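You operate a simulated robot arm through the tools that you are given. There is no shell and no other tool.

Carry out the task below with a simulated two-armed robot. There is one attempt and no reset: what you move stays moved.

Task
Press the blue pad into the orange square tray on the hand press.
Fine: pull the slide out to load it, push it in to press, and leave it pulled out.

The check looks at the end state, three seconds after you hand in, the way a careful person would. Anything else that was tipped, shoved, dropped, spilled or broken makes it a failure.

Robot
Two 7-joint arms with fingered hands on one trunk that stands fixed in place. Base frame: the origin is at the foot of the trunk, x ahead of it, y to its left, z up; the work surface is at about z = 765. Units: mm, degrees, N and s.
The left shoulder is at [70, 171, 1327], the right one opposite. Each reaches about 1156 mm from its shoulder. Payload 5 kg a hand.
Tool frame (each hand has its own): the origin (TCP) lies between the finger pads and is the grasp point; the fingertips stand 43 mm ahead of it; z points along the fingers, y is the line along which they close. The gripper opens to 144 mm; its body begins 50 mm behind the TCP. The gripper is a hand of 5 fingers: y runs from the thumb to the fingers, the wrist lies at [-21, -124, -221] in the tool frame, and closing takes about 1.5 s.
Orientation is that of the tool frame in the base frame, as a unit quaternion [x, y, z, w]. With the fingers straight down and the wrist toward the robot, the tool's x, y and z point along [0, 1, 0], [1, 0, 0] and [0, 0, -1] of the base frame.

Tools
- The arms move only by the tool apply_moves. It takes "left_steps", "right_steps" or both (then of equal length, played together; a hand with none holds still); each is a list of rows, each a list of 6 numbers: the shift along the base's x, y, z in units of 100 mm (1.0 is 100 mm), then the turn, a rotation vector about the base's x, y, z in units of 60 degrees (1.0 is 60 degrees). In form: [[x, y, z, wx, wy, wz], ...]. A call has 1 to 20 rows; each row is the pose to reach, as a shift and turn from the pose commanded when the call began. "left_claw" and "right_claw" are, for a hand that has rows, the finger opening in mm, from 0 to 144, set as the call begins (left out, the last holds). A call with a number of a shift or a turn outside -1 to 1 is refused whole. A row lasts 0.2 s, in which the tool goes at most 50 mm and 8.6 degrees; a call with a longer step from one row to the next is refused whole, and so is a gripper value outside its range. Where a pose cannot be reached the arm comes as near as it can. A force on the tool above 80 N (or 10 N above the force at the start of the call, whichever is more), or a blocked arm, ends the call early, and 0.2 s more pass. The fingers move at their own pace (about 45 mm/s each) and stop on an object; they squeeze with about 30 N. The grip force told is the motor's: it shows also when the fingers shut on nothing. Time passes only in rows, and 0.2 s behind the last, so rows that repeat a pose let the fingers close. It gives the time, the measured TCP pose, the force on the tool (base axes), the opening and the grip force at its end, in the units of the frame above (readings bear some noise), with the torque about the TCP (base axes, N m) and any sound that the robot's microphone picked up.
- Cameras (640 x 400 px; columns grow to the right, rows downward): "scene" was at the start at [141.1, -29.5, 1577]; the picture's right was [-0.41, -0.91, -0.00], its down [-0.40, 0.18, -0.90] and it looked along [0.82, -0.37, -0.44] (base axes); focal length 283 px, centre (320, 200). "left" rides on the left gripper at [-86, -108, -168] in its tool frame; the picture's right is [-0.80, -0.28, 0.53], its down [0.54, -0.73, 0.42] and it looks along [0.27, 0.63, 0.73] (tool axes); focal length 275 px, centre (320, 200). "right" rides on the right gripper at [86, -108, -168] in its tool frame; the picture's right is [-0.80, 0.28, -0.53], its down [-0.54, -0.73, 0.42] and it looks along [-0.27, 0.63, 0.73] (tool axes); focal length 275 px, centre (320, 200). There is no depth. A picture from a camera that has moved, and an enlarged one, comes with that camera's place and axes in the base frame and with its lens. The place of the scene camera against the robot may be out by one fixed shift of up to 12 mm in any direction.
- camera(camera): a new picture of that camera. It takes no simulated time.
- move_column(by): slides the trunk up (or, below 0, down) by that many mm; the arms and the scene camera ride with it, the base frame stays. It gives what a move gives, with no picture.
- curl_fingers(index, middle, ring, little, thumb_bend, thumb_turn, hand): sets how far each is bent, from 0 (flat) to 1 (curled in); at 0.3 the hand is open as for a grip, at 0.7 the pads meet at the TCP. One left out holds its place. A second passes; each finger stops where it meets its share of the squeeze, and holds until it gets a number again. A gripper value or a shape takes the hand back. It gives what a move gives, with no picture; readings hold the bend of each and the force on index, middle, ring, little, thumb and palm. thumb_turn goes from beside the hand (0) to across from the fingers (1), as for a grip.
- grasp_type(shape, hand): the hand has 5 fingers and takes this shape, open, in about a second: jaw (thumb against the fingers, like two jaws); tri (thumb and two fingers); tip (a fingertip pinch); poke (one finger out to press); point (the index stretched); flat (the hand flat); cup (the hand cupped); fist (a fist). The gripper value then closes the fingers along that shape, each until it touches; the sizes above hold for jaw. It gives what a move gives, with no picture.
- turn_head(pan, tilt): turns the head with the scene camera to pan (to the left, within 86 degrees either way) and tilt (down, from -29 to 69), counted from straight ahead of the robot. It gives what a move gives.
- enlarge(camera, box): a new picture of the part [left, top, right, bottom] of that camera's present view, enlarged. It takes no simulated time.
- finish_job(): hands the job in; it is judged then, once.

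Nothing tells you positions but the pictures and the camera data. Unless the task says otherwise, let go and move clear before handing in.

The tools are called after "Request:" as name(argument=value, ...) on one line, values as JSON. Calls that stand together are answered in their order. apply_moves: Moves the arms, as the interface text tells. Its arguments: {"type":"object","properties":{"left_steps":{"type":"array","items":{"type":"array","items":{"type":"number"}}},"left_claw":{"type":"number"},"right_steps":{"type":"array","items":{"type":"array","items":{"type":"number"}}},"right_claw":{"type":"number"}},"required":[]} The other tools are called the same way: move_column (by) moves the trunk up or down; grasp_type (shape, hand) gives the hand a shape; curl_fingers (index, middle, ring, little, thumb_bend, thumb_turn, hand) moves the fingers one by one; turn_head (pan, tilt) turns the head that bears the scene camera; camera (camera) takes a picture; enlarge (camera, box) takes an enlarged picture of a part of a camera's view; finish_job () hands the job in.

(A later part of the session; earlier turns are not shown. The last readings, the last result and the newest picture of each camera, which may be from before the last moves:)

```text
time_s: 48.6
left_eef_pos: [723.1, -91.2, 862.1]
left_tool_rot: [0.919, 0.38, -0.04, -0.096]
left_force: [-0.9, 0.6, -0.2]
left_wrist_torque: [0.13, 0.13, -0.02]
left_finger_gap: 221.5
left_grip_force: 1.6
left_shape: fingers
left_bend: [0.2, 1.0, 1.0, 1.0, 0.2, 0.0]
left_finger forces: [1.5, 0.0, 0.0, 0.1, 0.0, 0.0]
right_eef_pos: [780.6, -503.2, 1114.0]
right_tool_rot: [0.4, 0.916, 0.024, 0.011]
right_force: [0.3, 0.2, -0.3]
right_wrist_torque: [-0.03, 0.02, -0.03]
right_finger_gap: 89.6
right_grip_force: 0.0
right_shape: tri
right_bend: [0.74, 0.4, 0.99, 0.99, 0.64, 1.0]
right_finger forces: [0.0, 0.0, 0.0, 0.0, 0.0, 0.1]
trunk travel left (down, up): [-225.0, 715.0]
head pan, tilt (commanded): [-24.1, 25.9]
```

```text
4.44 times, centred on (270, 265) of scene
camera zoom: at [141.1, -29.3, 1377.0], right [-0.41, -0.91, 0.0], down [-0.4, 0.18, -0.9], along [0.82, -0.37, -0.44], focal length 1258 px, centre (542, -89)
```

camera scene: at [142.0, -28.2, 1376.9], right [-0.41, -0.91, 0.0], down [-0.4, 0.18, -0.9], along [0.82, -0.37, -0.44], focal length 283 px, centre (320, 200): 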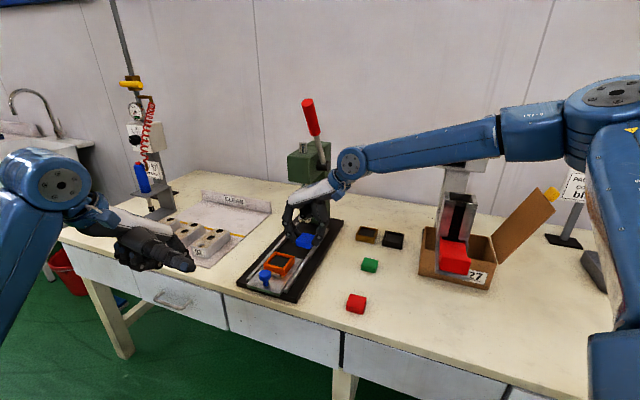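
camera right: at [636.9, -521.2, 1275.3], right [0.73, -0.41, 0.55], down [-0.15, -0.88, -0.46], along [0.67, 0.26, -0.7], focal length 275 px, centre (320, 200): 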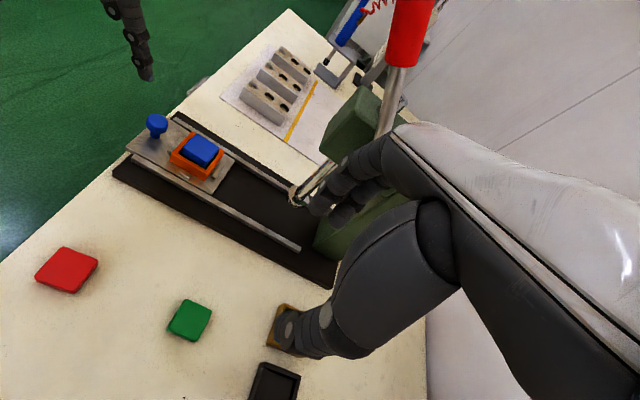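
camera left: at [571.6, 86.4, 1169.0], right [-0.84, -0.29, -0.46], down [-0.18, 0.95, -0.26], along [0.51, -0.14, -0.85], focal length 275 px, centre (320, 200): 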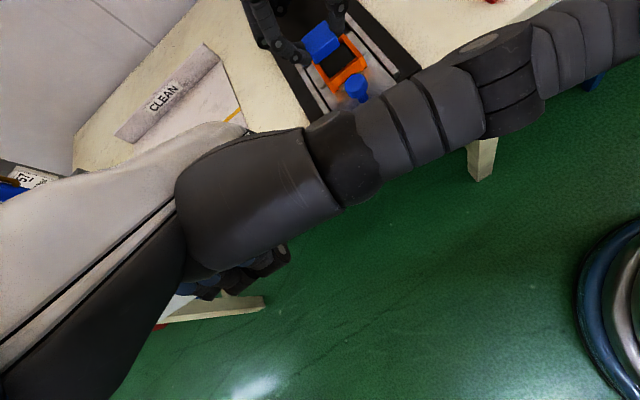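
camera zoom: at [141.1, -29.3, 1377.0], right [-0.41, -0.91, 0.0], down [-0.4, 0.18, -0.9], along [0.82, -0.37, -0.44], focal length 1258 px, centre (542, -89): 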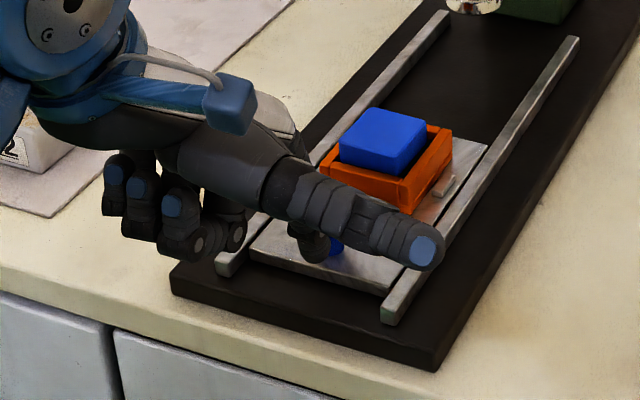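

It's working with about 1.5 N of force. I'll continue pushing in.

Request:
apply_moves(left_steps=[[0.04, -0.04, 0, 0, 0, 0], [0.08, -0.08, 0, 0, 0, 0], [0.13, -0.13, 0, 0, 0, 0], [0.18, -0.18, 0, 0, 0, 0], [0.23, -0.23, 0, 0, 0, 0], [0.28, -0.28, 0, 0, 0, 0], [0.33, -0.33, 0, 0, 0, 0], [0.38, -0.38, 0, 0, 0, 0], [0.43, -0.43, 0, 0, 0, 0], [0.48, -0.48, 0, 0, 0, 0], [0.53, -0.53, 0, 0, 0, 0], [0.58, -0.58, 0, 0, 0, 0], [0.63, -0.63, 0, 0, 0, 0], [0.67, -0.67, 0, 0, 0, 0], [0.7, -0.7, 0, 0, 0, 0], [0.7, -0.7, 0, 0, 0, 0]])

Request:
camera(camera="right")

Request:
enlarge(camera="right", box=[150, 70, 330, 230])

Request:
enlarge(camera="scene", box=[240, 180, 350, 290])

```text
time_s: 52.0
left_eef_pos: [794.7, -161.8, 862.1]
left_tool_rot: [0.919, 0.38, -0.039, -0.097]
left_force: [-1.6, 0.1, -0.7]
left_wrist_torque: [0.04, 0.1, -0.08]
left_finger_gap: 221.4
left_grip_force: 1.0
left_shape: fingers
left_bend: [0.2, 1.0, 1.0, 1.0, 0.2, 0.0]
left_finger forces: [1.4, 0.0, 0.0, 0.1, 0.0, 0.0]
right_eef_pos: [780.5, -504.1, 1112.7]
right_tool_rot: [0.399, 0.916, 0.024, 0.01]
right_force: [0.7, -0.4, 0.1]
right_wrist_torque: [0.02, 0.0, -0.05]
right_finger_gap: 89.7
right_grip_force: 0.1
right_shape: tri
right_bend: [0.74, 0.4, 0.99, 0.99, 0.64, 1.0]
right_finger forces: [0.0, 0.0, 0.0, 0.0, 0.1, 0.0]
trunk travel left (down, up): [-225.0, 715.0]
head pan, tilt (commanded): [-24.1, 25.9]
```

```text
taken
camera right: at [636.8, -521.1, 1275.3], right [0.73, -0.41, 0.55], down [-0.15, -0.88, -0.46], along [0.67, 0.26, -0.7], focal length 275 px, centre (320, 200)
```

right: 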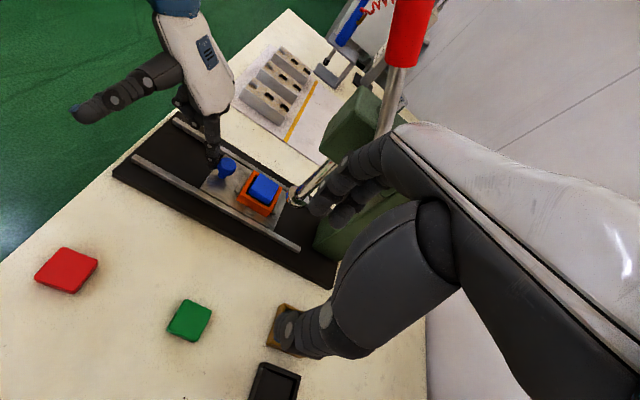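

```text
2.50 times, centred on (240, 150) of right
camera zoom: at [636.8, -521.1, 1275.3], right [0.73, -0.41, 0.55], down [-0.15, -0.88, -0.46], along [0.67, 0.26, -0.7], focal length 688 px, centre (520, 325)
```

zoom: 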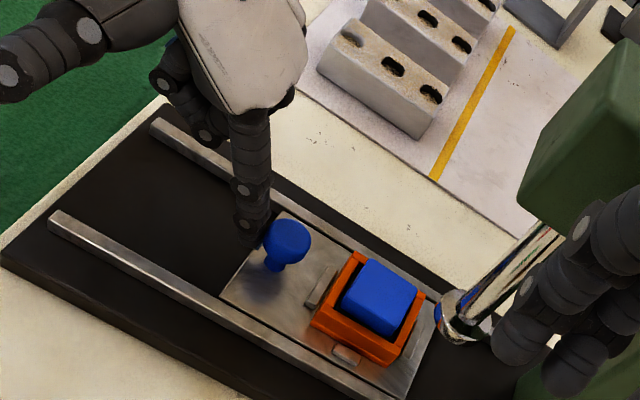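

```text
3.64 times, centred on (295, 235) of scene
camera zoom: at [141.1, -29.4, 1377.0], right [-0.41, -0.91, 0.0], down [-0.4, 0.18, -0.9], along [0.82, -0.37, -0.44], focal length 1030 px, centre (411, 73)
```

zoom: 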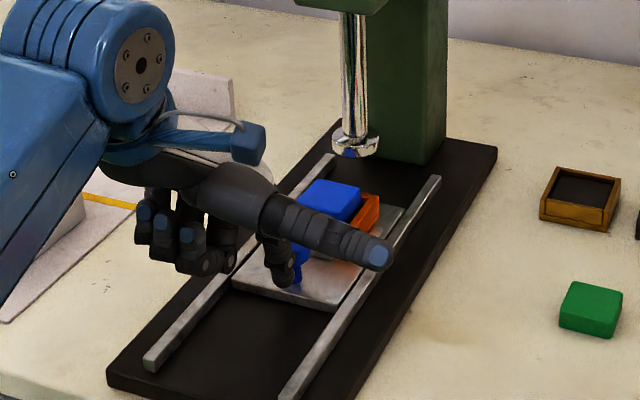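

About 55 mm remains. The ram flange looks roughly 15-20 mm above the pad top, so I'll continue with a check on the way.

Request:
apply_moves(left_steps=[[0.04, -0.04, 0, 0, 0, 0], [0.08, -0.08, 0, 0, 0, 0], [0.12, -0.12, 0, 0, 0, 0], [0.16, -0.16, 0, 0, 0, 0], [0.2, -0.2, 0, 0, 0, 0], [0.2, -0.2, 0, 0, 0, 0]])

Request:
enlarge(camera="right", box=[190, 110, 330, 230])

Request:
enlarge(camera="scene", box=[265, 190, 335, 260])

```text
time_s: 53.4
left_eef_pos: [814.6, -180.4, 862.1]
left_tool_rot: [0.919, 0.381, -0.04, -0.097]
left_force: [-0.4, 1.0, -0.6]
left_wrist_torque: [0.09, 0.08, -0.06]
left_finger_gap: 221.5
left_grip_force: 0.6
left_shape: fingers
left_bend: [0.2, 1.0, 1.0, 1.0, 0.2, 0.0]
left_finger forces: [1.2, 0.0, 0.0, 0.0, 0.0, 0.0]
right_eef_pos: [781.4, -503.4, 1113.9]
right_tool_rot: [0.399, 0.917, 0.024, 0.01]
right_force: [-1.5, 0.2, -0.8]
right_wrist_torque: [0.0, 0.01, -0.02]
right_finger_gap: 89.8
right_grip_force: 0.0
right_shape: tri
right_bend: [0.74, 0.4, 0.99, 0.99, 0.64, 1.0]
right_finger forces: [0.0, 0.1, 0.1, 0.1, 0.0, 0.0]
trunk travel left (down, up): [-225.0, 715.0]
head pan, tilt (commanded): [-24.1, 25.9]
```

```text
3.33 times, centred on (260, 170) of right
camera zoom: at [636.9, -521.0, 1275.4], right [0.73, -0.41, 0.55], down [-0.15, -0.88, -0.46], along [0.67, 0.26, -0.7], focal length 918 px, centre (520, 300)
```

zoom: 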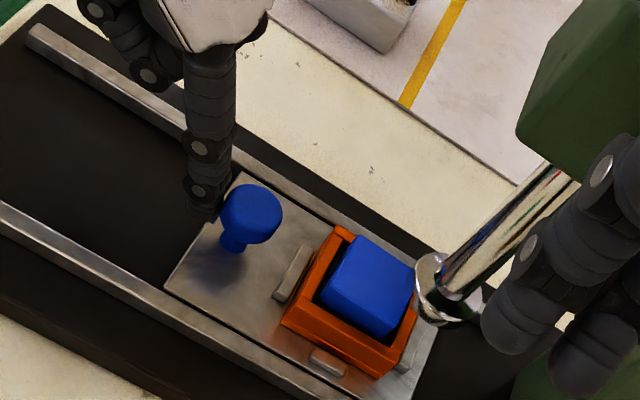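

```text
5.71 times, centred on (300, 225) of scene
camera zoom: at [141.1, -29.3, 1377.0], right [-0.41, -0.91, 0.0], down [-0.4, 0.18, -0.9], along [0.82, -0.37, -0.44], focal length 1618 px, centre (434, 57)
```

zoom: 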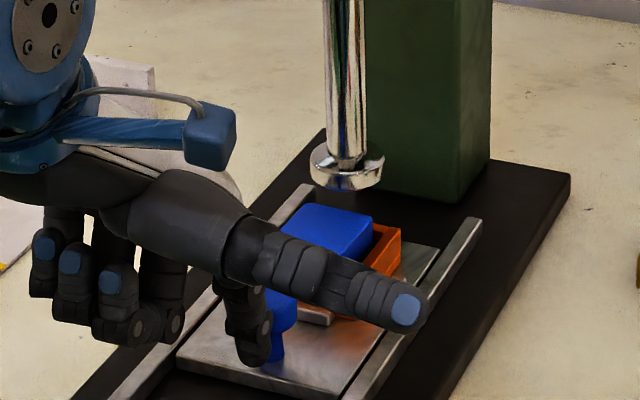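

Request:
apply_moves(left_steps=[[0.04, -0.04, 0, 0, 0, 0], [0.08, -0.08, 0, 0, 0, 0], [0.12, -0.12, 0, 0, 0, 0], [0.12, -0.12, 0, 0, 0, 0]])

Request:
enlarge(camera="right", box=[190, 110, 330, 230])

Request:
enlarge(camera="scene", box=[265, 190, 335, 260])

```text
time_s: 54.4
left_eef_pos: [824.6, -192.6, 863.0]
left_tool_rot: [0.919, 0.381, -0.04, -0.097]
left_force: [-0.1, 0.6, -1.5]
left_wrist_torque: [0.12, 0.13, 0.0]
left_finger_gap: 221.9
left_grip_force: 0.0
left_shape: fingers
left_bend: [0.2, 1.0, 1.0, 1.0, 0.2, 0.0]
left_finger forces: [1.4, 0.0, 0.0, 0.1, 0.1, 0.1]
right_eef_pos: [780.4, -504.1, 1114.5]
right_tool_rot: [0.399, 0.916, 0.025, 0.011]
right_force: [-0.1, 0.4, 0.1]
right_wrist_torque: [-0.01, -0.04, 0.01]
right_finger_gap: 89.7
right_grip_force: 0.1
right_shape: tri
right_bend: [0.74, 0.4, 0.99, 0.99, 0.64, 1.0]
right_finger forces: [0.0, 0.0, 0.1, 0.0, 0.0, 0.0]
trunk travel left (down, up): [-225.0, 715.0]
head pan, tilt (commanded): [-24.1, 25.9]
```

```text
3.33 times, centred on (260, 170) of right
camera zoom: at [637.0, -521.1, 1275.3], right [0.73, -0.41, 0.55], down [-0.15, -0.88, -0.46], along [0.67, 0.26, -0.7], focal length 918 px, centre (520, 300)
```

zoom: 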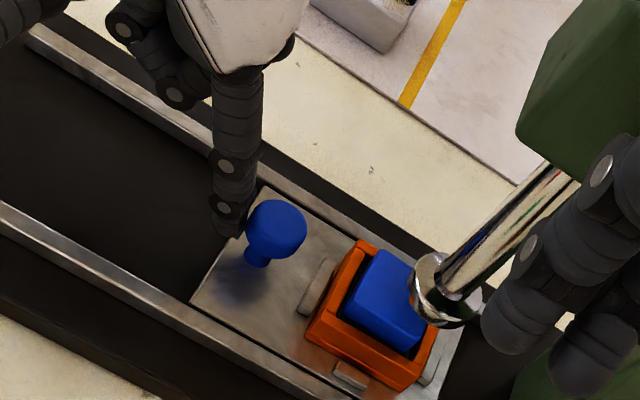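

```text
5.71 times, centred on (300, 225) of scene
camera zoom: at [141.2, -29.3, 1377.0], right [-0.41, -0.91, 0.0], down [-0.4, 0.18, -0.9], along [0.82, -0.37, -0.44], focal length 1618 px, centre (434, 57)
```

zoom: 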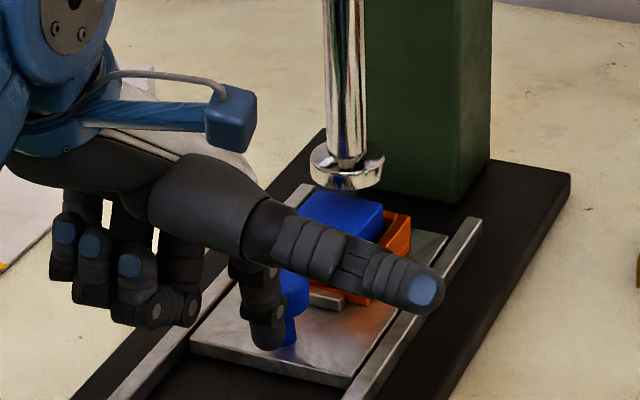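

The pad is passing cleanly under the ram, with about 20 mm left to the in-stop. I'll continue gently.

Request:
apply_moves(left_steps=[[0.04, -0.04, 0, 0, 0, 0], [0.08, -0.08, 0, 0, 0, 0], [0.11, -0.11, 0, 0, 0, 0], [0.11, -0.11, 0, 0, 0, 0]])

Request:
apply_moves(left_steps=[[0.015, -0.015, 0, 0, 0, 0], [0.03, -0.03, 0, 0, 0, 0], [0.045, -0.045, 0, 0, 0, 0], [0.045, -0.045, 0, 0, 0, 0]])

Request:
enlarge(camera="right", box=[190, 110, 330, 230])

Request:
enlarge(camera="scene", box=[265, 190, 335, 260])

```text
time_s: 55.4
left_eef_pos: [836.2, -203.4, 863.9]
left_tool_rot: [0.919, 0.38, -0.041, -0.098]
left_force: [-1.2, -0.1, -1.6]
left_wrist_torque: [0.11, 0.12, 0.01]
left_finger_gap: 221.8
left_grip_force: 0.6
left_shape: fingers
left_bend: [0.2, 1.0, 1.0, 1.0, 0.2, 0.0]
left_finger forces: [1.5, 0.0, 0.0, 0.0, 0.0, 0.0]
right_eef_pos: [780.9, -502.5, 1114.0]
right_tool_rot: [0.399, 0.916, 0.024, 0.011]
right_force: [0.2, 0.1, 0.3]
right_wrist_torque: [0.01, 0.0, 0.03]
right_finger_gap: 89.8
right_grip_force: 0.0
right_shape: tri
right_bend: [0.74, 0.4, 0.99, 0.99, 0.64, 1.0]
right_finger forces: [0.1, 0.1, 0.1, 0.1, 0.0, 0.1]
trunk travel left (down, up): [-225.0, 715.0]
head pan, tilt (commanded): [-24.1, 25.9]
```

```text
time_s: 56.4
left_eef_pos: [840.6, -208.9, 861.7]
left_tool_rot: [0.919, 0.381, -0.039, -0.097]
left_force: [-5.8, 3.6, 0.6]
left_wrist_torque: [0.17, 0.19, -0.15]
left_finger_gap: 219.5
left_grip_force: 3.3
left_shape: fingers
left_bend: [0.22, 1.0, 1.0, 1.0, 0.2, 0.0]
left_finger forces: [6.7, 0.0, 0.0, 0.0, 0.0, 0.0]
right_eef_pos: [780.2, -504.1, 1113.7]
right_tool_rot: [0.4, 0.916, 0.024, 0.011]
right_force: [0.6, 1.1, -0.3]
right_wrist_torque: [0.01, -0.04, 0.02]
right_finger_gap: 89.5
right_grip_force: 0.1
right_shape: tri
right_bend: [0.74, 0.4, 0.99, 0.99, 0.64, 1.0]
right_finger forces: [0.0, 0.1, 0.0, 0.1, 0.0, 0.0]
trunk travel left (down, up): [-225.0, 715.0]
head pan, tilt (commanded): [-24.1, 25.9]
```

```text
3.33 times, centred on (260, 170) of right
camera zoom: at [636.5, -520.6, 1275.7], right [0.73, -0.41, 0.55], down [-0.15, -0.88, -0.46], along [0.67, 0.26, -0.7], focal length 918 px, centre (520, 300)
```

zoom: 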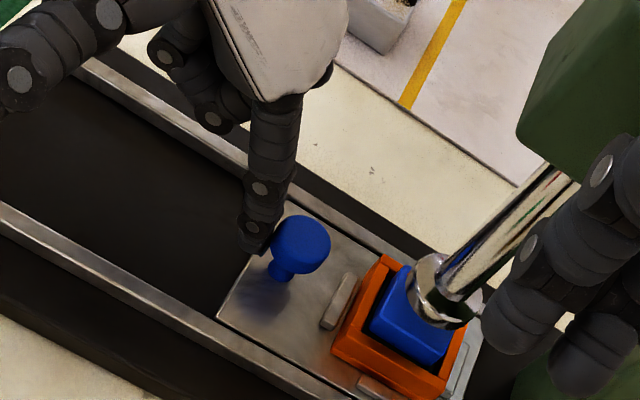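

```text
5.71 times, centred on (300, 225) of scene
camera zoom: at [140.5, -29.0, 1377.0], right [-0.41, -0.91, 0.0], down [-0.4, 0.18, -0.9], along [0.82, -0.37, -0.44], focal length 1618 px, centre (434, 57)
```

zoom: 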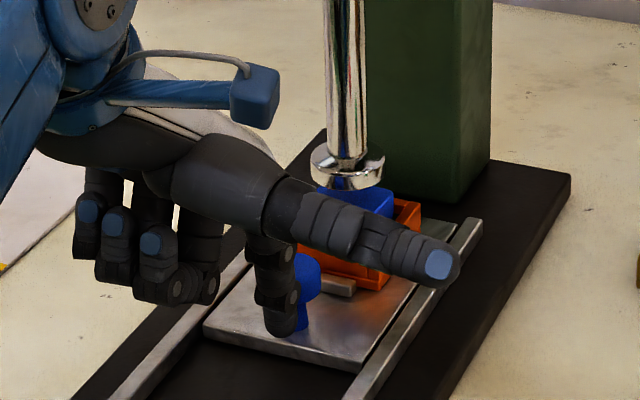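

The slide is back at its original in-position (knob s≈855) and the contact force rose to 6.7 N against the stop. I'll retreat the left hand well clear of the lever's sweep.

Request:
apply_moves(left_steps=[[-0.06, 0.06, 0, 0, 0, 0], [-0.12, 0.12, 0, 0, 0, 0], [-0.15, 0.15, 0.3, 0, 0, 0], [-0.2, 0.25, 0.6, 0, 0, 0], [-0.35, 0.5, 0.8, 0, 0, 0], [-0.6, 0.8, 0.9, 0, 0, 0], [-0.8, 1.0, 0.9, 0, 0, 0]])

Request:
apply_moves(left_steps=[[-0.2, 0.4, 0, 0, 0, 0], [-0.4, 0.8, 0, 0, 0, 0], [-0.5, 1.0, 0, 0, 0, 0]])

Request:
apply_moves(left_steps=[[-0.1, 0.4, 0, 0, 0, 0], [-0.2, 0.8, 0, 0, 0, 0], [-0.2, 1.0, 0, 0, 0, 0], [-0.2, 1.0, 0, 0, 0, 0]])

Request:
camera(camera="scene")

Request:
camera(camera="right")

Request:
enlarge(camera="scene", box=[260, 90, 350, 280])

```text
time_s: 58.0
left_eef_pos: [760.8, -108.8, 951.5]
left_tool_rot: [0.919, 0.381, -0.04, -0.096]
left_force: [-0.2, 0.5, 1.1]
left_wrist_torque: [-0.03, -0.04, -0.04]
left_finger_gap: 222.3
left_grip_force: 0.1
left_shape: fingers
left_bend: [0.2, 1.0, 1.0, 1.0, 0.2, 0.0]
left_finger forces: [0.1, 0.1, 0.0, 0.1, 0.0, 0.0]
right_eef_pos: [781.8, -503.1, 1113.4]
right_tool_rot: [0.399, 0.916, 0.024, 0.011]
right_force: [0.7, 0.7, -0.2]
right_wrist_torque: [-0.01, -0.02, 0.03]
right_finger_gap: 89.7
right_grip_force: 0.2
right_shape: tri
right_bend: [0.74, 0.4, 0.99, 0.99, 0.64, 1.0]
right_finger forces: [0.0, 0.1, 0.0, 0.1, 0.1, 0.0]
trunk travel left (down, up): [-225.0, 715.0]
head pan, tilt (commanded): [-24.1, 25.9]
```

```text
time_s: 58.8
left_eef_pos: [709.3, -7.0, 953.2]
left_tool_rot: [0.919, 0.38, -0.04, -0.097]
left_force: [-0.1, 0.0, -0.4]
left_wrist_torque: [-0.01, 0.02, -0.01]
left_finger_gap: 222.4
left_grip_force: 0.1
left_shape: fingers
left_bend: [0.2, 1.0, 1.0, 1.0, 0.2, 0.0]
left_finger forces: [0.1, 0.0, 0.0, 0.0, 0.0, 0.1]
right_eef_pos: [781.3, -503.7, 1113.7]
right_tool_rot: [0.4, 0.916, 0.024, 0.01]
right_force: [-0.3, -0.2, 0.0]
right_wrist_torque: [0.02, 0.0, -0.01]
right_finger_gap: 89.4
right_grip_force: 0.1
right_shape: tri
right_bend: [0.74, 0.4, 0.99, 0.99, 0.64, 1.0]
right_finger forces: [0.1, 0.1, 0.0, 0.0, 0.0, 0.0]
trunk travel left (down, up): [-225.0, 715.0]
head pan, tilt (commanded): [-24.1, 25.9]
```

```text
time_s: 59.8
left_eef_pos: [691.0, 88.5, 953.4]
left_tool_rot: [0.919, 0.38, -0.04, -0.097]
left_force: [0.8, 0.1, -0.3]
left_wrist_torque: [-0.03, 0.02, 0.01]
left_finger_gap: 222.2
left_grip_force: 0.1
left_shape: fingers
left_bend: [0.2, 1.0, 1.0, 1.0, 0.2, 0.0]
left_finger forces: [0.0, 0.0, 0.1, 0.1, 0.1, 0.0]
right_eef_pos: [779.5, -503.9, 1115.1]
right_tool_rot: [0.4, 0.916, 0.024, 0.01]
right_force: [0.0, -0.2, 0.7]
right_wrist_torque: [-0.01, -0.03, 0.03]
right_finger_gap: 89.7
right_grip_force: 0.0
right_shape: tri
right_bend: [0.74, 0.4, 0.99, 0.99, 0.64, 1.0]
right_finger forces: [0.1, 0.0, 0.1, 0.1, 0.1, 0.1]
trunk travel left (down, up): [-225.0, 715.0]
head pan, tilt (commanded): [-24.1, 25.9]
```

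```text
taken
camera scene: at [141.0, -29.4, 1377.0], right [-0.41, -0.91, 0.0], down [-0.4, 0.18, -0.9], along [0.82, -0.37, -0.44], focal length 283 px, centre (320, 200)
```

scene: 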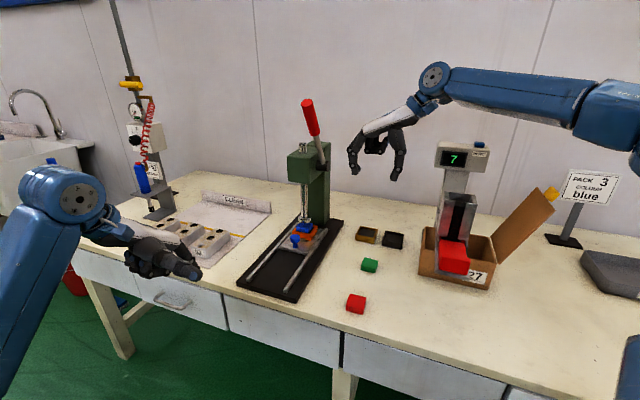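

```text
taken
camera right: at [636.8, -521.2, 1275.4], right [0.73, -0.41, 0.55], down [-0.15, -0.88, -0.46], along [0.67, 0.26, -0.7], focal length 275 px, centre (320, 200)
```

right: 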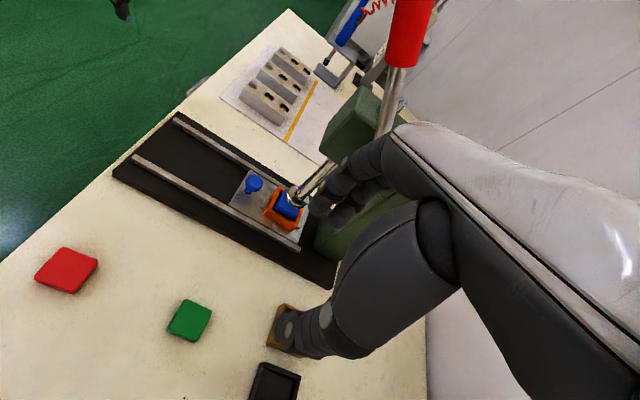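

```text
2.11 times, centred on (305, 185) of scene
camera zoom: at [141.0, -29.4, 1377.0], right [-0.41, -0.91, 0.0], down [-0.4, 0.18, -0.9], along [0.82, -0.37, -0.44], focal length 596 px, centre (352, 232)
```

zoom: 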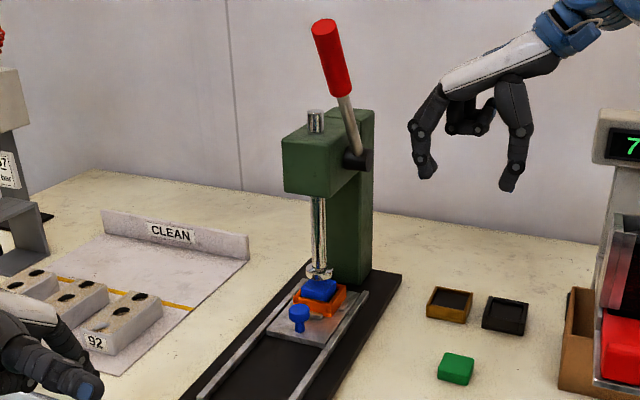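

The left hand is parked clear and the slide is in under the ram. Next is the lever, so I'll re-measure it from both cameras.

Request:
enlarge(camera="right", box=[310, 0, 450, 210])

Request:
enlarge(camera="scene", box=[280, 90, 340, 200])

Request:
camera(camera="left")

```text
1.90 times, centred on (380, 105) of right
camera zoom: at [636.8, -521.2, 1275.4], right [0.73, -0.41, 0.55], down [-0.15, -0.88, -0.46], along [0.67, 0.26, -0.7], focal length 524 px, centre (206, 381)
```

zoom: 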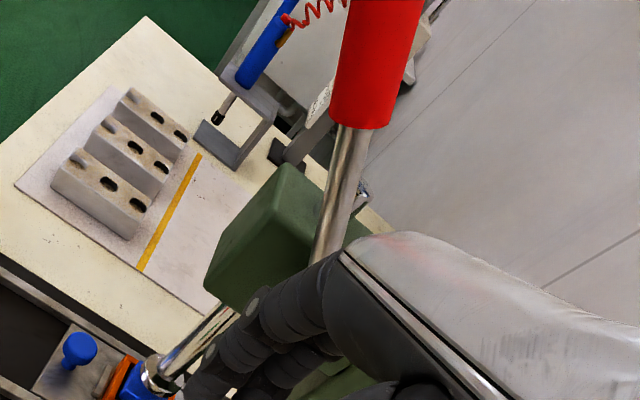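

```text
3.64 times, centred on (310, 145) of scene
camera zoom: at [141.0, -29.4, 1377.0], right [-0.41, -0.91, 0.0], down [-0.4, 0.18, -0.9], along [0.82, -0.37, -0.44], focal length 1030 px, centre (356, 400)
```

zoom: 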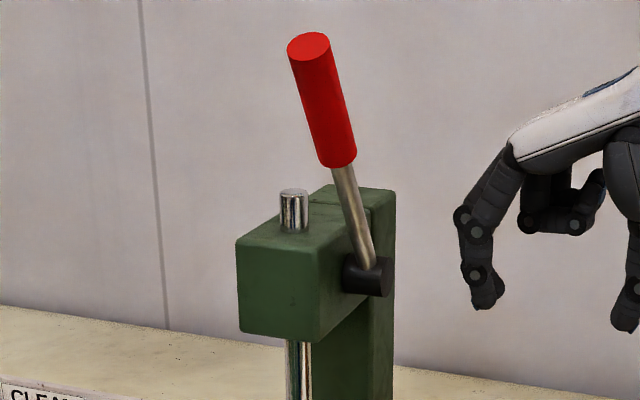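

```text
taken
camera left: at [580.2, 77.7, 1140.2], right [-0.84, -0.29, -0.46], down [-0.18, 0.95, -0.26], along [0.51, -0.14, -0.85], focal length 275 px, centre (320, 200)
```

left: 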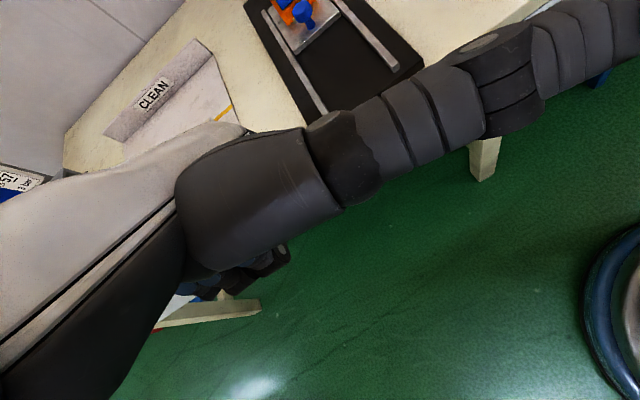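

The lever is measured: tip (861, -327, 1282), red grip from about 127 to 246 mm radius, elevation about 59°, in the plane w≈378. I'll set the right hand to "jaw", raise it clear, and turn it so the fingers point sideways across the lever.

Request:
grasp_type(shape="jaw", hand="right")

Request:
apply_moves(right_steps=[[-0.1, 0.15, 0.33, 0, 0, 0.012], [-0.2, 0.35, 0.66, 0, 0, 0.025], [-0.28, 0.5, 0.95, 0, 0, 0.037]])

Request:
apply_moves(right_steps=[[-0.1, 0.15, 0.33, 0, 0, 0], [-0.2, 0.35, 0.66, 0, 0, 0], [-0.26, 0.5, 0.95, 0, 0, 0], [-0.26, 0.5, 0.95, 0, 0, 0]])

Request:
camera(camera="scene")

Request:
camera(camera="right")

```text
time_s: 60.7
left_eef_pos: [690.6, 88.6, 954.0]
left_tool_rot: [0.919, 0.381, -0.04, -0.096]
left_force: [0.9, 0.1, -0.5]
left_wrist_torque: [0.0, 0.0, 0.0]
left_finger_gap: 222.6
left_grip_force: 0.0
left_shape: fingers
left_bend: [0.2, 1.0, 1.0, 1.0, 0.2, 0.0]
left_finger forces: [0.1, 0.0, 0.0, 0.0, 0.0, 0.0]
right_eef_pos: [780.4, -503.3, 1113.7]
right_tool_rot: [0.399, 0.916, 0.025, 0.01]
right_force: [-0.2, 0.3, -0.3]
right_wrist_torque: [-0.02, -0.03, 0.01]
right_finger_gap: 143.9
right_grip_force: 0.1
right_shape: jaw
right_bend: [0.3, 0.3, 0.3, 0.3, 0.3, 0.98]
right_finger forces: [0.1, 0.0, 0.0, 0.1, 0.0, 0.0]
trunk travel left (down, up): [-225.0, 715.0]
head pan, tilt (commanded): [-24.1, 25.9]
```

```text
time_s: 61.5
left_eef_pos: [690.4, 89.9, 954.1]
left_tool_rot: [0.919, 0.38, -0.04, -0.097]
left_force: [0.2, 0.4, -0.6]
left_wrist_torque: [-0.05, -0.01, -0.01]
left_finger_gap: 222.1
left_grip_force: 0.0
left_shape: fingers
left_bend: [0.2, 1.0, 1.0, 1.0, 0.2, 0.0]
left_finger forces: [0.0, 0.0, 0.0, 0.1, 0.0, 0.0]
right_eef_pos: [750.4, -453.1, 1211.6]
right_tool_rot: [0.381, 0.924, 0.024, 0.01]
right_force: [-0.3, 0.2, 0.4]
right_wrist_torque: [-0.03, -0.02, 0.0]
right_finger_gap: 143.8
right_grip_force: 0.0
right_shape: jaw
right_bend: [0.3, 0.3, 0.3, 0.3, 0.3, 0.98]
right_finger forces: [0.0, 0.0, 0.1, 0.1, 0.1, 0.0]
trunk travel left (down, up): [-225.0, 715.0]
head pan, tilt (commanded): [-24.1, 25.9]
```

```text
time_s: 62.5
left_eef_pos: [691.1, 88.4, 953.0]
left_tool_rot: [0.919, 0.381, -0.041, -0.097]
left_force: [-0.6, -0.3, 0.3]
left_wrist_torque: [0.05, -0.02, 0.02]
left_finger_gap: 222.5
left_grip_force: 0.0
left_shape: fingers
left_bend: [0.2, 1.0, 1.0, 1.0, 0.2, 0.0]
left_finger forces: [0.0, 0.1, 0.0, 0.0, 0.1, 0.0]
right_eef_pos: [725.0, -406.2, 1304.2]
right_tool_rot: [0.382, 0.924, 0.024, 0.009]
right_force: [0.2, -0.1, -0.9]
right_wrist_torque: [0.0, 0.02, -0.03]
right_finger_gap: 144.0
right_grip_force: 0.0
right_shape: jaw
right_bend: [0.3, 0.3, 0.3, 0.3, 0.3, 0.98]
right_finger forces: [0.0, 0.0, 0.0, 0.1, 0.0, 0.0]
trunk travel left (down, up): [-225.0, 715.0]
head pan, tilt (commanded): [-24.1, 25.9]
```

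```text
taken
camera scene: at [141.2, -30.0, 1376.9], right [-0.41, -0.91, 0.0], down [-0.4, 0.18, -0.9], along [0.82, -0.37, -0.44], focal length 283 px, centre (320, 200)
```

scene: 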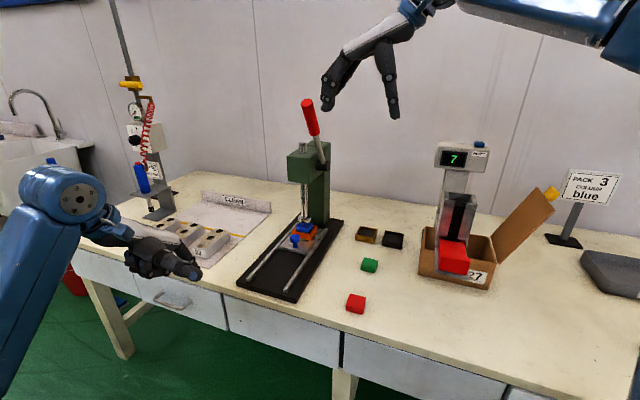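

```text
taken
camera right: at [581.6, -428.1, 1465.2], right [0.74, -0.38, 0.55], down [-0.11, -0.88, -0.46], along [0.66, 0.28, -0.7], focal length 275 px, centre (320, 200)
```

right: 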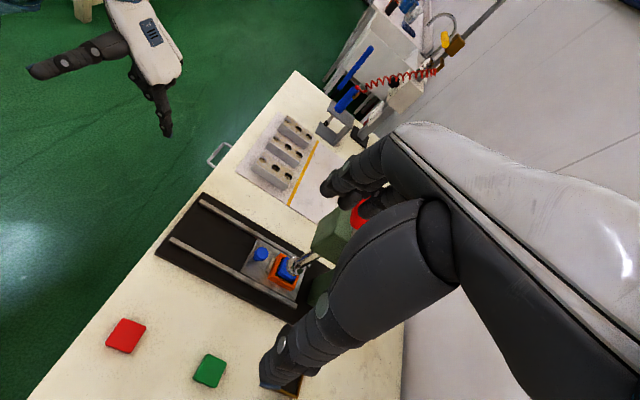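

Request:
apply_moves(right_steps=[[0, 0, 0, 0.085, -0.085, 0], [0, 0, 0, 0.17, -0.17, 0], [0, 0, 0, 0.256, -0.256, 0], [0, 0, 0, 0.342, -0.342, 0], [0, 0, 0, 0.427, -0.427, 0], [0, 0, 0, 0.5127, -0.5127, 0], [0, 0, 0, 0.5127, -0.5127, 0]], right_claw=95)

Request:
camera(camera="scene")

```text
time_s: 64.1
left_eef_pos: [691.7, 89.6, 953.1]
left_tool_rot: [0.919, 0.38, -0.039, -0.097]
left_force: [-0.3, -0.5, 0.1]
left_wrist_torque: [-0.02, 0.0, 0.01]
left_finger_gap: 222.2
left_grip_force: 0.0
left_shape: fingers
left_bend: [0.2, 1.0, 1.0, 1.0, 0.2, 0.0]
left_finger forces: [0.0, 0.0, 0.1, 0.1, 0.0, 0.0]
right_eef_pos: [725.3, -404.2, 1306.7]
right_tool_rot: [0.35, 0.849, 0.365, 0.151]
right_force: [0.5, -0.9, 0.2]
right_wrist_torque: [-0.05, 0.0, 0.05]
right_finger_gap: 95.7
right_grip_force: 0.0
right_shape: jaw
right_bend: [0.27, 0.39, 0.36, 0.36, 0.62, 1.0]
right_finger forces: [0.1, 0.1, 0.1, 0.0, 0.0, 0.0]
trunk travel left (down, up): [-225.0, 715.0]
head pan, tilt (commanded): [-24.1, 25.9]
```

```text
taken
camera scene: at [141.0, -28.7, 1377.0], right [-0.41, -0.91, 0.0], down [-0.4, 0.18, -0.9], along [0.82, -0.37, -0.44], focal length 283 px, centre (320, 200)
```

scene: 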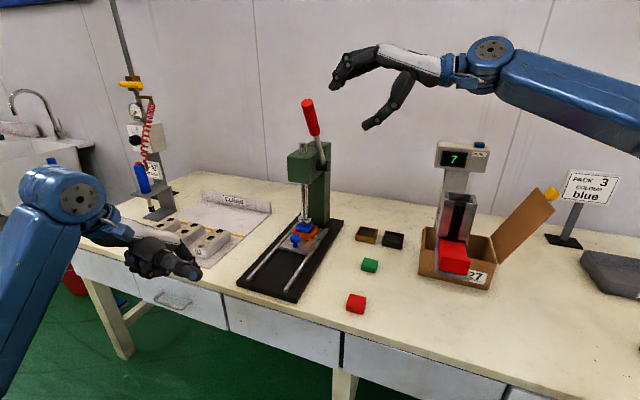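

Request:
apply_moves(right_steps=[[0, 0, 0, 0.085, -0.085, 0], [0, 0, 0, 0.17, -0.17, 0], [0, 0, 0, 0.256, -0.256, 0], [0, 0, 0, 0.342, -0.342, 0], [0, 0, 0, 0.427, -0.427, 0], [0, 0, 0, 0.5127, -0.5127, 0], [0, 0, 0, 0.5127, -0.5127, 0]])

Request:
camera(camera="scene")

```text
time_s: 65.7
left_eef_pos: [690.0, 89.0, 953.4]
left_tool_rot: [0.919, 0.38, -0.041, -0.097]
left_force: [-0.7, -0.3, 0.4]
left_wrist_torque: [0.0, -0.04, -0.03]
left_finger_gap: 222.5
left_grip_force: 0.0
left_shape: fingers
left_bend: [0.2, 1.0, 1.0, 1.0, 0.2, 0.0]
left_finger forces: [0.0, 0.1, 0.1, 0.0, 0.1, 0.0]
right_eef_pos: [722.3, -400.9, 1311.4]
right_tool_rot: [0.332, 0.799, 0.463, 0.194]
right_force: [-1.2, 0.3, 0.3]
right_wrist_torque: [-0.04, 0.03, -0.02]
right_finger_gap: 95.0
right_grip_force: 0.0
right_shape: jaw
right_bend: [0.28, 0.39, 0.36, 0.36, 0.62, 1.0]
right_finger forces: [0.1, 0.0, 0.0, 0.0, 0.0, 0.1]
right hand out of reach, approached as far as the arm can: row 2, 3, 4, 5, 6, 7
trunk travel left (down, up): [-225.0, 715.0]
head pan, tilt (commanded): [-24.1, 25.9]
```

```text
taken
camera scene: at [140.2, -29.0, 1377.2], right [-0.41, -0.91, 0.0], down [-0.4, 0.18, -0.9], along [0.82, -0.37, -0.44], focal length 283 px, centre (320, 200)
```

scene: 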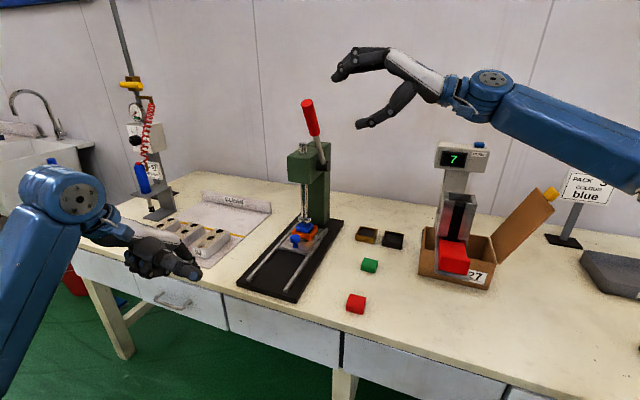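

The wrist can't turn fully sideways. A better option is to keep the fingers pointing down and pinch the handle sideways, so the pinch axis matches the lever's hinge axis. I'll rotate the hand back.

Request:
apply_moves(right_steps=[[0, 0, 0, -0.085, 0.085, 0], [0, 0, 0, -0.17, 0.17, 0], [0, 0, 0, -0.256, 0.256, 0], [0, 0, 0, -0.342, 0.342, 0], [0, 0, 0, -0.427, 0.427, 0], [0, 0, 0, -0.5127, 0.5127, 0], [0, 0, 0, -0.5127, 0.5127, 0]])

```text
time_s: 67.3
left_eef_pos: [690.3, 89.4, 953.6]
left_tool_rot: [0.919, 0.381, -0.04, -0.097]
left_force: [-0.6, -0.3, 0.2]
left_wrist_torque: [0.02, -0.01, 0.03]
left_finger_gap: 222.2
left_grip_force: 0.1
left_shape: fingers
left_bend: [0.2, 1.0, 1.0, 1.0, 0.2, 0.0]
left_finger forces: [0.1, 0.0, 0.0, 0.0, 0.1, 0.0]
right_eef_pos: [723.4, -403.1, 1310.7]
right_tool_rot: [0.38, 0.914, 0.133, 0.056]
right_force: [0.2, -0.9, -0.3]
right_wrist_torque: [0.07, -0.01, 0.01]
right_finger_gap: 94.9
right_grip_force: 0.0
right_shape: jaw
right_bend: [0.27, 0.39, 0.36, 0.36, 0.62, 1.0]
right_finger forces: [0.1, 0.0, 0.1, 0.0, 0.0, 0.1]
trunk travel left (down, up): [-225.0, 715.0]
head pan, tilt (commanded): [-24.1, 25.9]
```

Request:
grasp_type(shape="tri", hand="right")

Request:
apply_moves(right_steps=[[0, 0, 0.3, -0.055, 0.055, 0], [0.1, 0, 0.6, -0.11, 0.11, 0], [0.3, 0.1, 0.9, -0.165, 0.165, 0], [0.5, 0.2, 0.95, -0.165, 0.165, 0], [0.8, 0.3, 0.95, -0.165, 0.165, 0], [0.8, 0.3, 0.95, -0.165, 0.165, 0]], right_claw=95)

Request:
camera(camera="scene")

Request:
camera(camera="right")

```text
time_s: 68.2
left_eef_pos: [691.3, 89.7, 953.8]
left_tool_rot: [0.919, 0.381, -0.04, -0.096]
left_force: [0.5, 0.3, 0.0]
left_wrist_torque: [0.01, -0.01, -0.03]
left_finger_gap: 222.3
left_grip_force: 0.1
left_shape: fingers
left_bend: [0.2, 1.0, 1.0, 1.0, 0.2, 0.0]
left_finger forces: [0.1, 0.1, 0.0, 0.0, 0.1, 0.0]
right_eef_pos: [723.4, -401.6, 1310.8]
right_tool_rot: [0.378, 0.914, 0.134, 0.058]
right_force: [0.2, -0.4, 0.5]
right_wrist_torque: [0.0, 0.0, 0.01]
right_finger_gap: 143.7
right_grip_force: 0.0
right_shape: tri
right_bend: [0.3, 0.3, 0.99, 0.99, 0.3, 0.98]
right_finger forces: [0.0, 0.1, 0.0, 0.0, 0.0, 0.0]
trunk travel left (down, up): [-225.0, 715.0]
head pan, tilt (commanded): [-24.1, 25.9]
```

```text
time_s: 69.6
left_eef_pos: [690.4, 89.2, 954.0]
left_tool_rot: [0.919, 0.381, -0.039, -0.097]
left_force: [-1.1, -0.5, 0.4]
left_wrist_torque: [0.04, -0.03, 0.03]
left_finger_gap: 222.2
left_grip_force: 0.0
left_shape: fingers
left_bend: [0.2, 1.0, 1.0, 1.0, 0.2, 0.0]
left_finger forces: [0.0, 0.0, 0.0, 0.0, 0.0, 0.0]
right_eef_pos: [804.0, -368.3, 1407.2]
right_tool_rot: [0.383, 0.924, 0.022, 0.011]
right_force: [-1.2, -0.9, 0.0]
right_wrist_torque: [-0.04, -0.04, -0.02]
right_finger_gap: 95.3
right_grip_force: 0.0
right_shape: tri
right_bend: [0.73, 0.39, 0.99, 0.99, 0.62, 1.0]
right_finger forces: [0.0, 0.0, 0.0, 0.0, 0.0, 0.0]
trunk travel left (down, up): [-225.0, 715.0]
head pan, tilt (commanded): [-24.1, 25.9]
```

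```text
taken
camera scene: at [139.7, -29.8, 1377.2], right [-0.41, -0.91, 0.0], down [-0.4, 0.18, -0.9], along [0.82, -0.37, -0.44], focal length 283 px, centre (320, 200)
```

scene: 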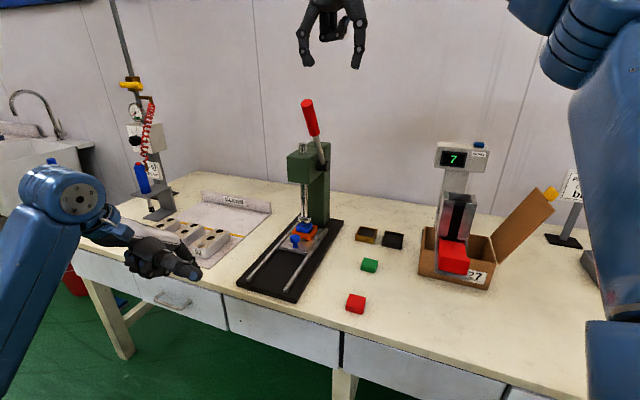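

```text
taken
camera right: at [659.9, -390.6, 1568.8], right [0.74, -0.38, 0.55], down [-0.11, -0.88, -0.46], along [0.66, 0.28, -0.7], focal length 275 px, centre (320, 200)
```

right: 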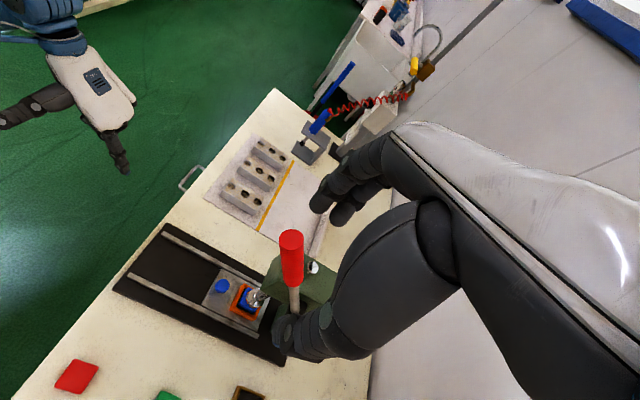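

The hand is above and beside the lever with the fingers down. I'll move over the handle and descend so the handle enters between thumb and fingers.

Request:
apply_moves(right_steps=[[0.25, 0.08, 0, 0, 0, 0], [0.5, 0.16, 0, 0, 0, 0], [0.7, 0.24, 0, 0, 0, 0], [0.7, 0.24, -0.35, 0, 0, 0], [0.7, 0.24, -0.65, 0, 0, 0], [0.7, 0.24, -0.65, 0, 0, 0]])

Request:
camera(camera="right")

Request:
enlarge(camera="scene", box=[260, 40, 380, 200])

```text
time_s: 71.0
left_eef_pos: [691.8, 88.8, 953.5]
left_tool_rot: [0.919, 0.381, -0.04, -0.098]
left_force: [0.9, -0.2, -0.8]
left_wrist_torque: [0.01, 0.03, 0.03]
left_finger_gap: 222.3
left_grip_force: 0.1
left_shape: fingers
left_bend: [0.2, 1.0, 1.0, 1.0, 0.2, 0.0]
left_finger forces: [0.1, 0.1, 0.0, 0.0, 0.0, 0.0]
right_eef_pos: [874.2, -346.7, 1340.0]
right_tool_rot: [0.382, 0.924, 0.021, 0.01]
right_force: [-0.1, 0.8, -0.6]
right_wrist_torque: [0.01, -0.01, 0.01]
right_finger_gap: 95.1
right_grip_force: 0.0
right_shape: tri
right_bend: [0.73, 0.39, 0.99, 0.99, 0.62, 1.0]
right_finger forces: [0.1, 0.0, 0.0, 0.0, 0.0, 0.0]
right hand out of reach, approached as far as the arm can: row 2, 3, 4
trunk travel left (down, up): [-225.0, 715.0]
head pan, tilt (commanded): [-24.1, 25.9]
```

```text
taken
camera right: at [731.3, -368.5, 1501.4], right [0.74, -0.38, 0.55], down [-0.11, -0.88, -0.46], along [0.66, 0.28, -0.7], focal length 275 px, centre (320, 200)
```

right: 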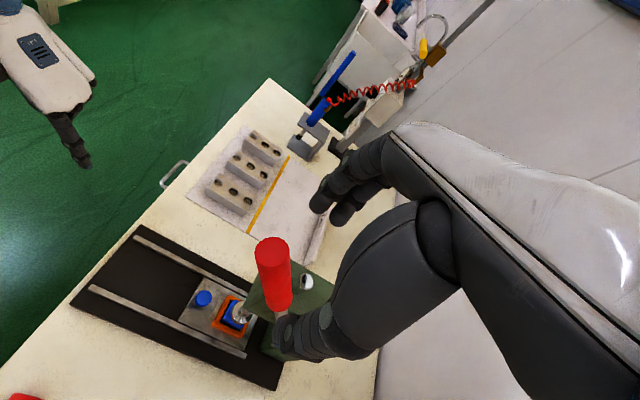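

```text
2.50 times, centred on (320, 120) of scene
camera zoom: at [141.4, -29.8, 1376.9], right [-0.41, -0.91, 0.0], down [-0.4, 0.18, -0.9], along [0.82, -0.37, -0.44], focal length 708 px, centre (320, 400)
```

zoom: 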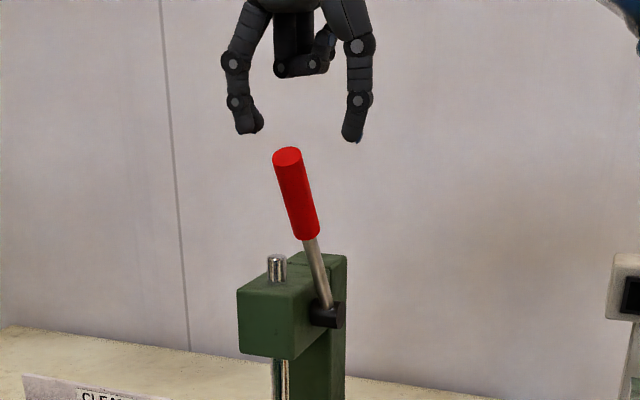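

Request:
apply_moves(right_steps=[[0, 0, -0.25, 0, 0, 0], [0, 0, -0.5, 0, 0, 0], [0, 0, -0.75, 0, 0, 0], [0, 0, -1.0, 0, 0, 0], [0, 0, -1.0, 0, 0, 0]])

Request:
camera(camera="right")

Request:
enlarge(camera="scene", box=[260, 60, 360, 200])

```text
time_s: 72.2
left_eef_pos: [691.4, 89.9, 954.1]
left_tool_rot: [0.918, 0.381, -0.041, -0.097]
left_force: [0.2, -0.1, -0.3]
left_wrist_torque: [-0.02, -0.03, 0.04]
left_finger_gap: 222.4
left_grip_force: 0.1
left_shape: fingers
left_bend: [0.2, 1.0, 1.0, 1.0, 0.2, 0.0]
left_finger forces: [0.0, 0.0, 0.0, 0.0, 0.1, 0.1]
right_eef_pos: [872.8, -348.2, 1239.5]
right_tool_rot: [0.383, 0.923, 0.021, 0.01]
right_force: [-0.5, -0.2, 0.8]
right_wrist_torque: [-0.03, -0.01, -0.02]
right_finger_gap: 95.3
right_grip_force: 0.1
right_shape: tri
right_bend: [0.73, 0.39, 0.99, 0.99, 0.62, 1.0]
right_finger forces: [0.0, 0.0, 0.0, 0.0, 0.0, 0.1]
trunk travel left (down, up): [-225.0, 715.0]
head pan, tilt (commanded): [-24.1, 25.9]
```

```text
taken
camera right: at [730.4, -368.9, 1401.2], right [0.74, -0.38, 0.55], down [-0.11, -0.88, -0.46], along [0.66, 0.28, -0.7], focal length 275 px, centre (320, 200)
```

right: 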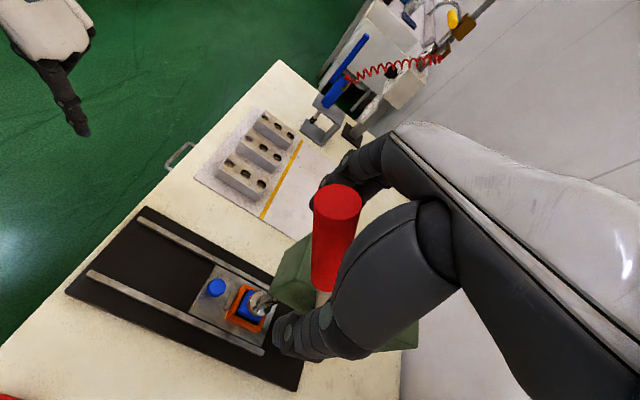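

```text
2.86 times, centred on (310, 130) of scene
camera zoom: at [140.7, -28.8, 1377.1], right [-0.41, -0.91, 0.0], down [-0.4, 0.18, -0.9], along [0.82, -0.37, -0.44], focal length 809 px, centre (349, 400)
```

zoom: 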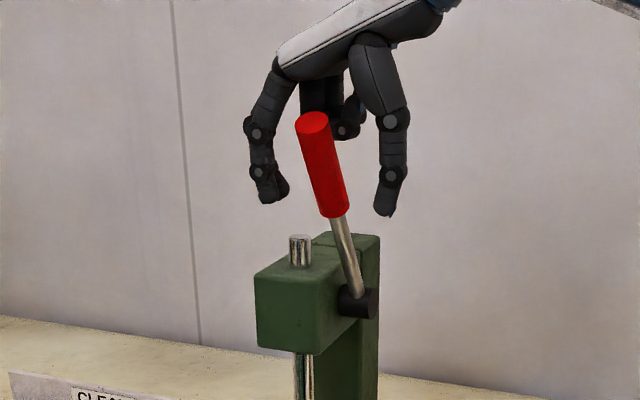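

The handle sits centrally between the thumb and fingers. I'll close on it.

Request:
apply_moves(right_steps=[[0, 0, 0, 0, 0, 0], [0, 0, 0, 0, 0, 0], [0, 0, 0, 0, 0, 0], [0, 0, 0, 0, 0, 0], [0, 0, 0, 0, 0, 0], [0, 0, 0, 0, 0, 0], [0, 0, 0, 0, 0, 0], [0, 0, 0, 0, 0, 0]], right_claw=15)

Request:
enlarge(camera="right", box=[240, 130, 400, 350])

Request:
enlarge(camera="scene", box=[270, 80, 350, 200])

```text
time_s: 74.0
left_eef_pos: [690.1, 89.8, 952.7]
left_tool_rot: [0.919, 0.381, -0.04, -0.097]
left_force: [0.1, 0.7, 0.4]
left_wrist_torque: [0.01, -0.04, -0.04]
left_finger_gap: 222.2
left_grip_force: 0.0
left_shape: fingers
left_bend: [0.2, 1.0, 1.0, 1.0, 0.2, 0.0]
left_finger forces: [0.1, 0.0, 0.0, 0.0, 0.0, 0.0]
right_eef_pos: [873.4, -347.0, 1239.3]
right_tool_rot: [0.382, 0.924, 0.02, 0.01]
right_force: [-1.2, 6.2, -6.1]
right_wrist_torque: [-0.02, 0.1, 0.07]
right_finger_gap: 17.0
right_grip_force: 29.9
right_shape: tri
right_bend: [0.72, 0.58, 1.0, 1.0, 0.74, 1.0]
right_finger forces: [12.4, 14.0, 0.0, 0.1, 20.3, 0.1]
trunk travel left (down, up): [-225.0, 715.0]
head pan, tilt (commanded): [-24.1, 25.9]
```

```text
1.82 times, centred on (320, 240) of right
camera zoom: at [731.5, -368.6, 1400.3], right [0.75, -0.38, 0.55], down [-0.11, -0.88, -0.45], along [0.66, 0.28, -0.7], focal length 500 px, centre (320, 127)
```

zoom: 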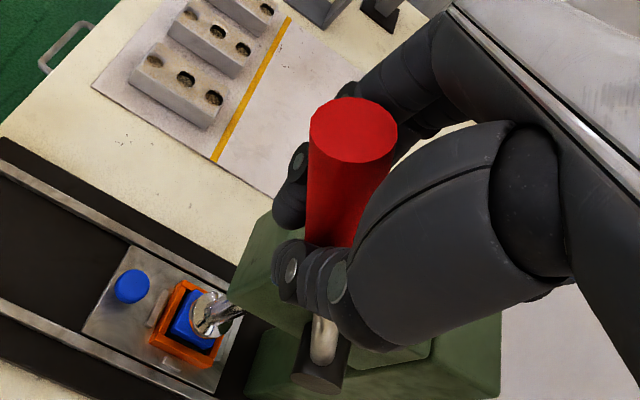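

```text
3.33 times, centred on (310, 140) of scene
camera zoom: at [141.6, -28.6, 1376.9], right [-0.41, -0.91, 0.0], down [-0.4, 0.18, -0.9], along [0.82, -0.37, -0.44], focal length 944 px, centre (353, 400)
```

zoom: 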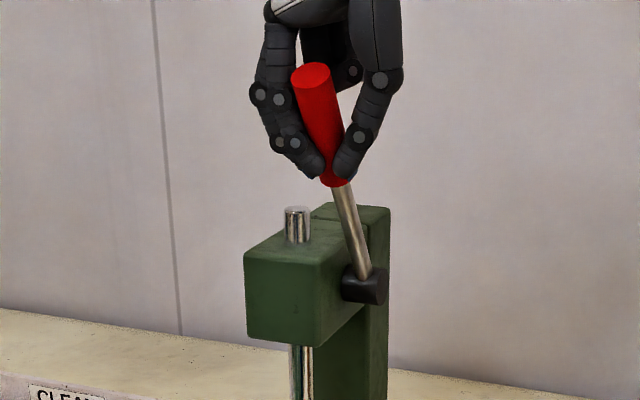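

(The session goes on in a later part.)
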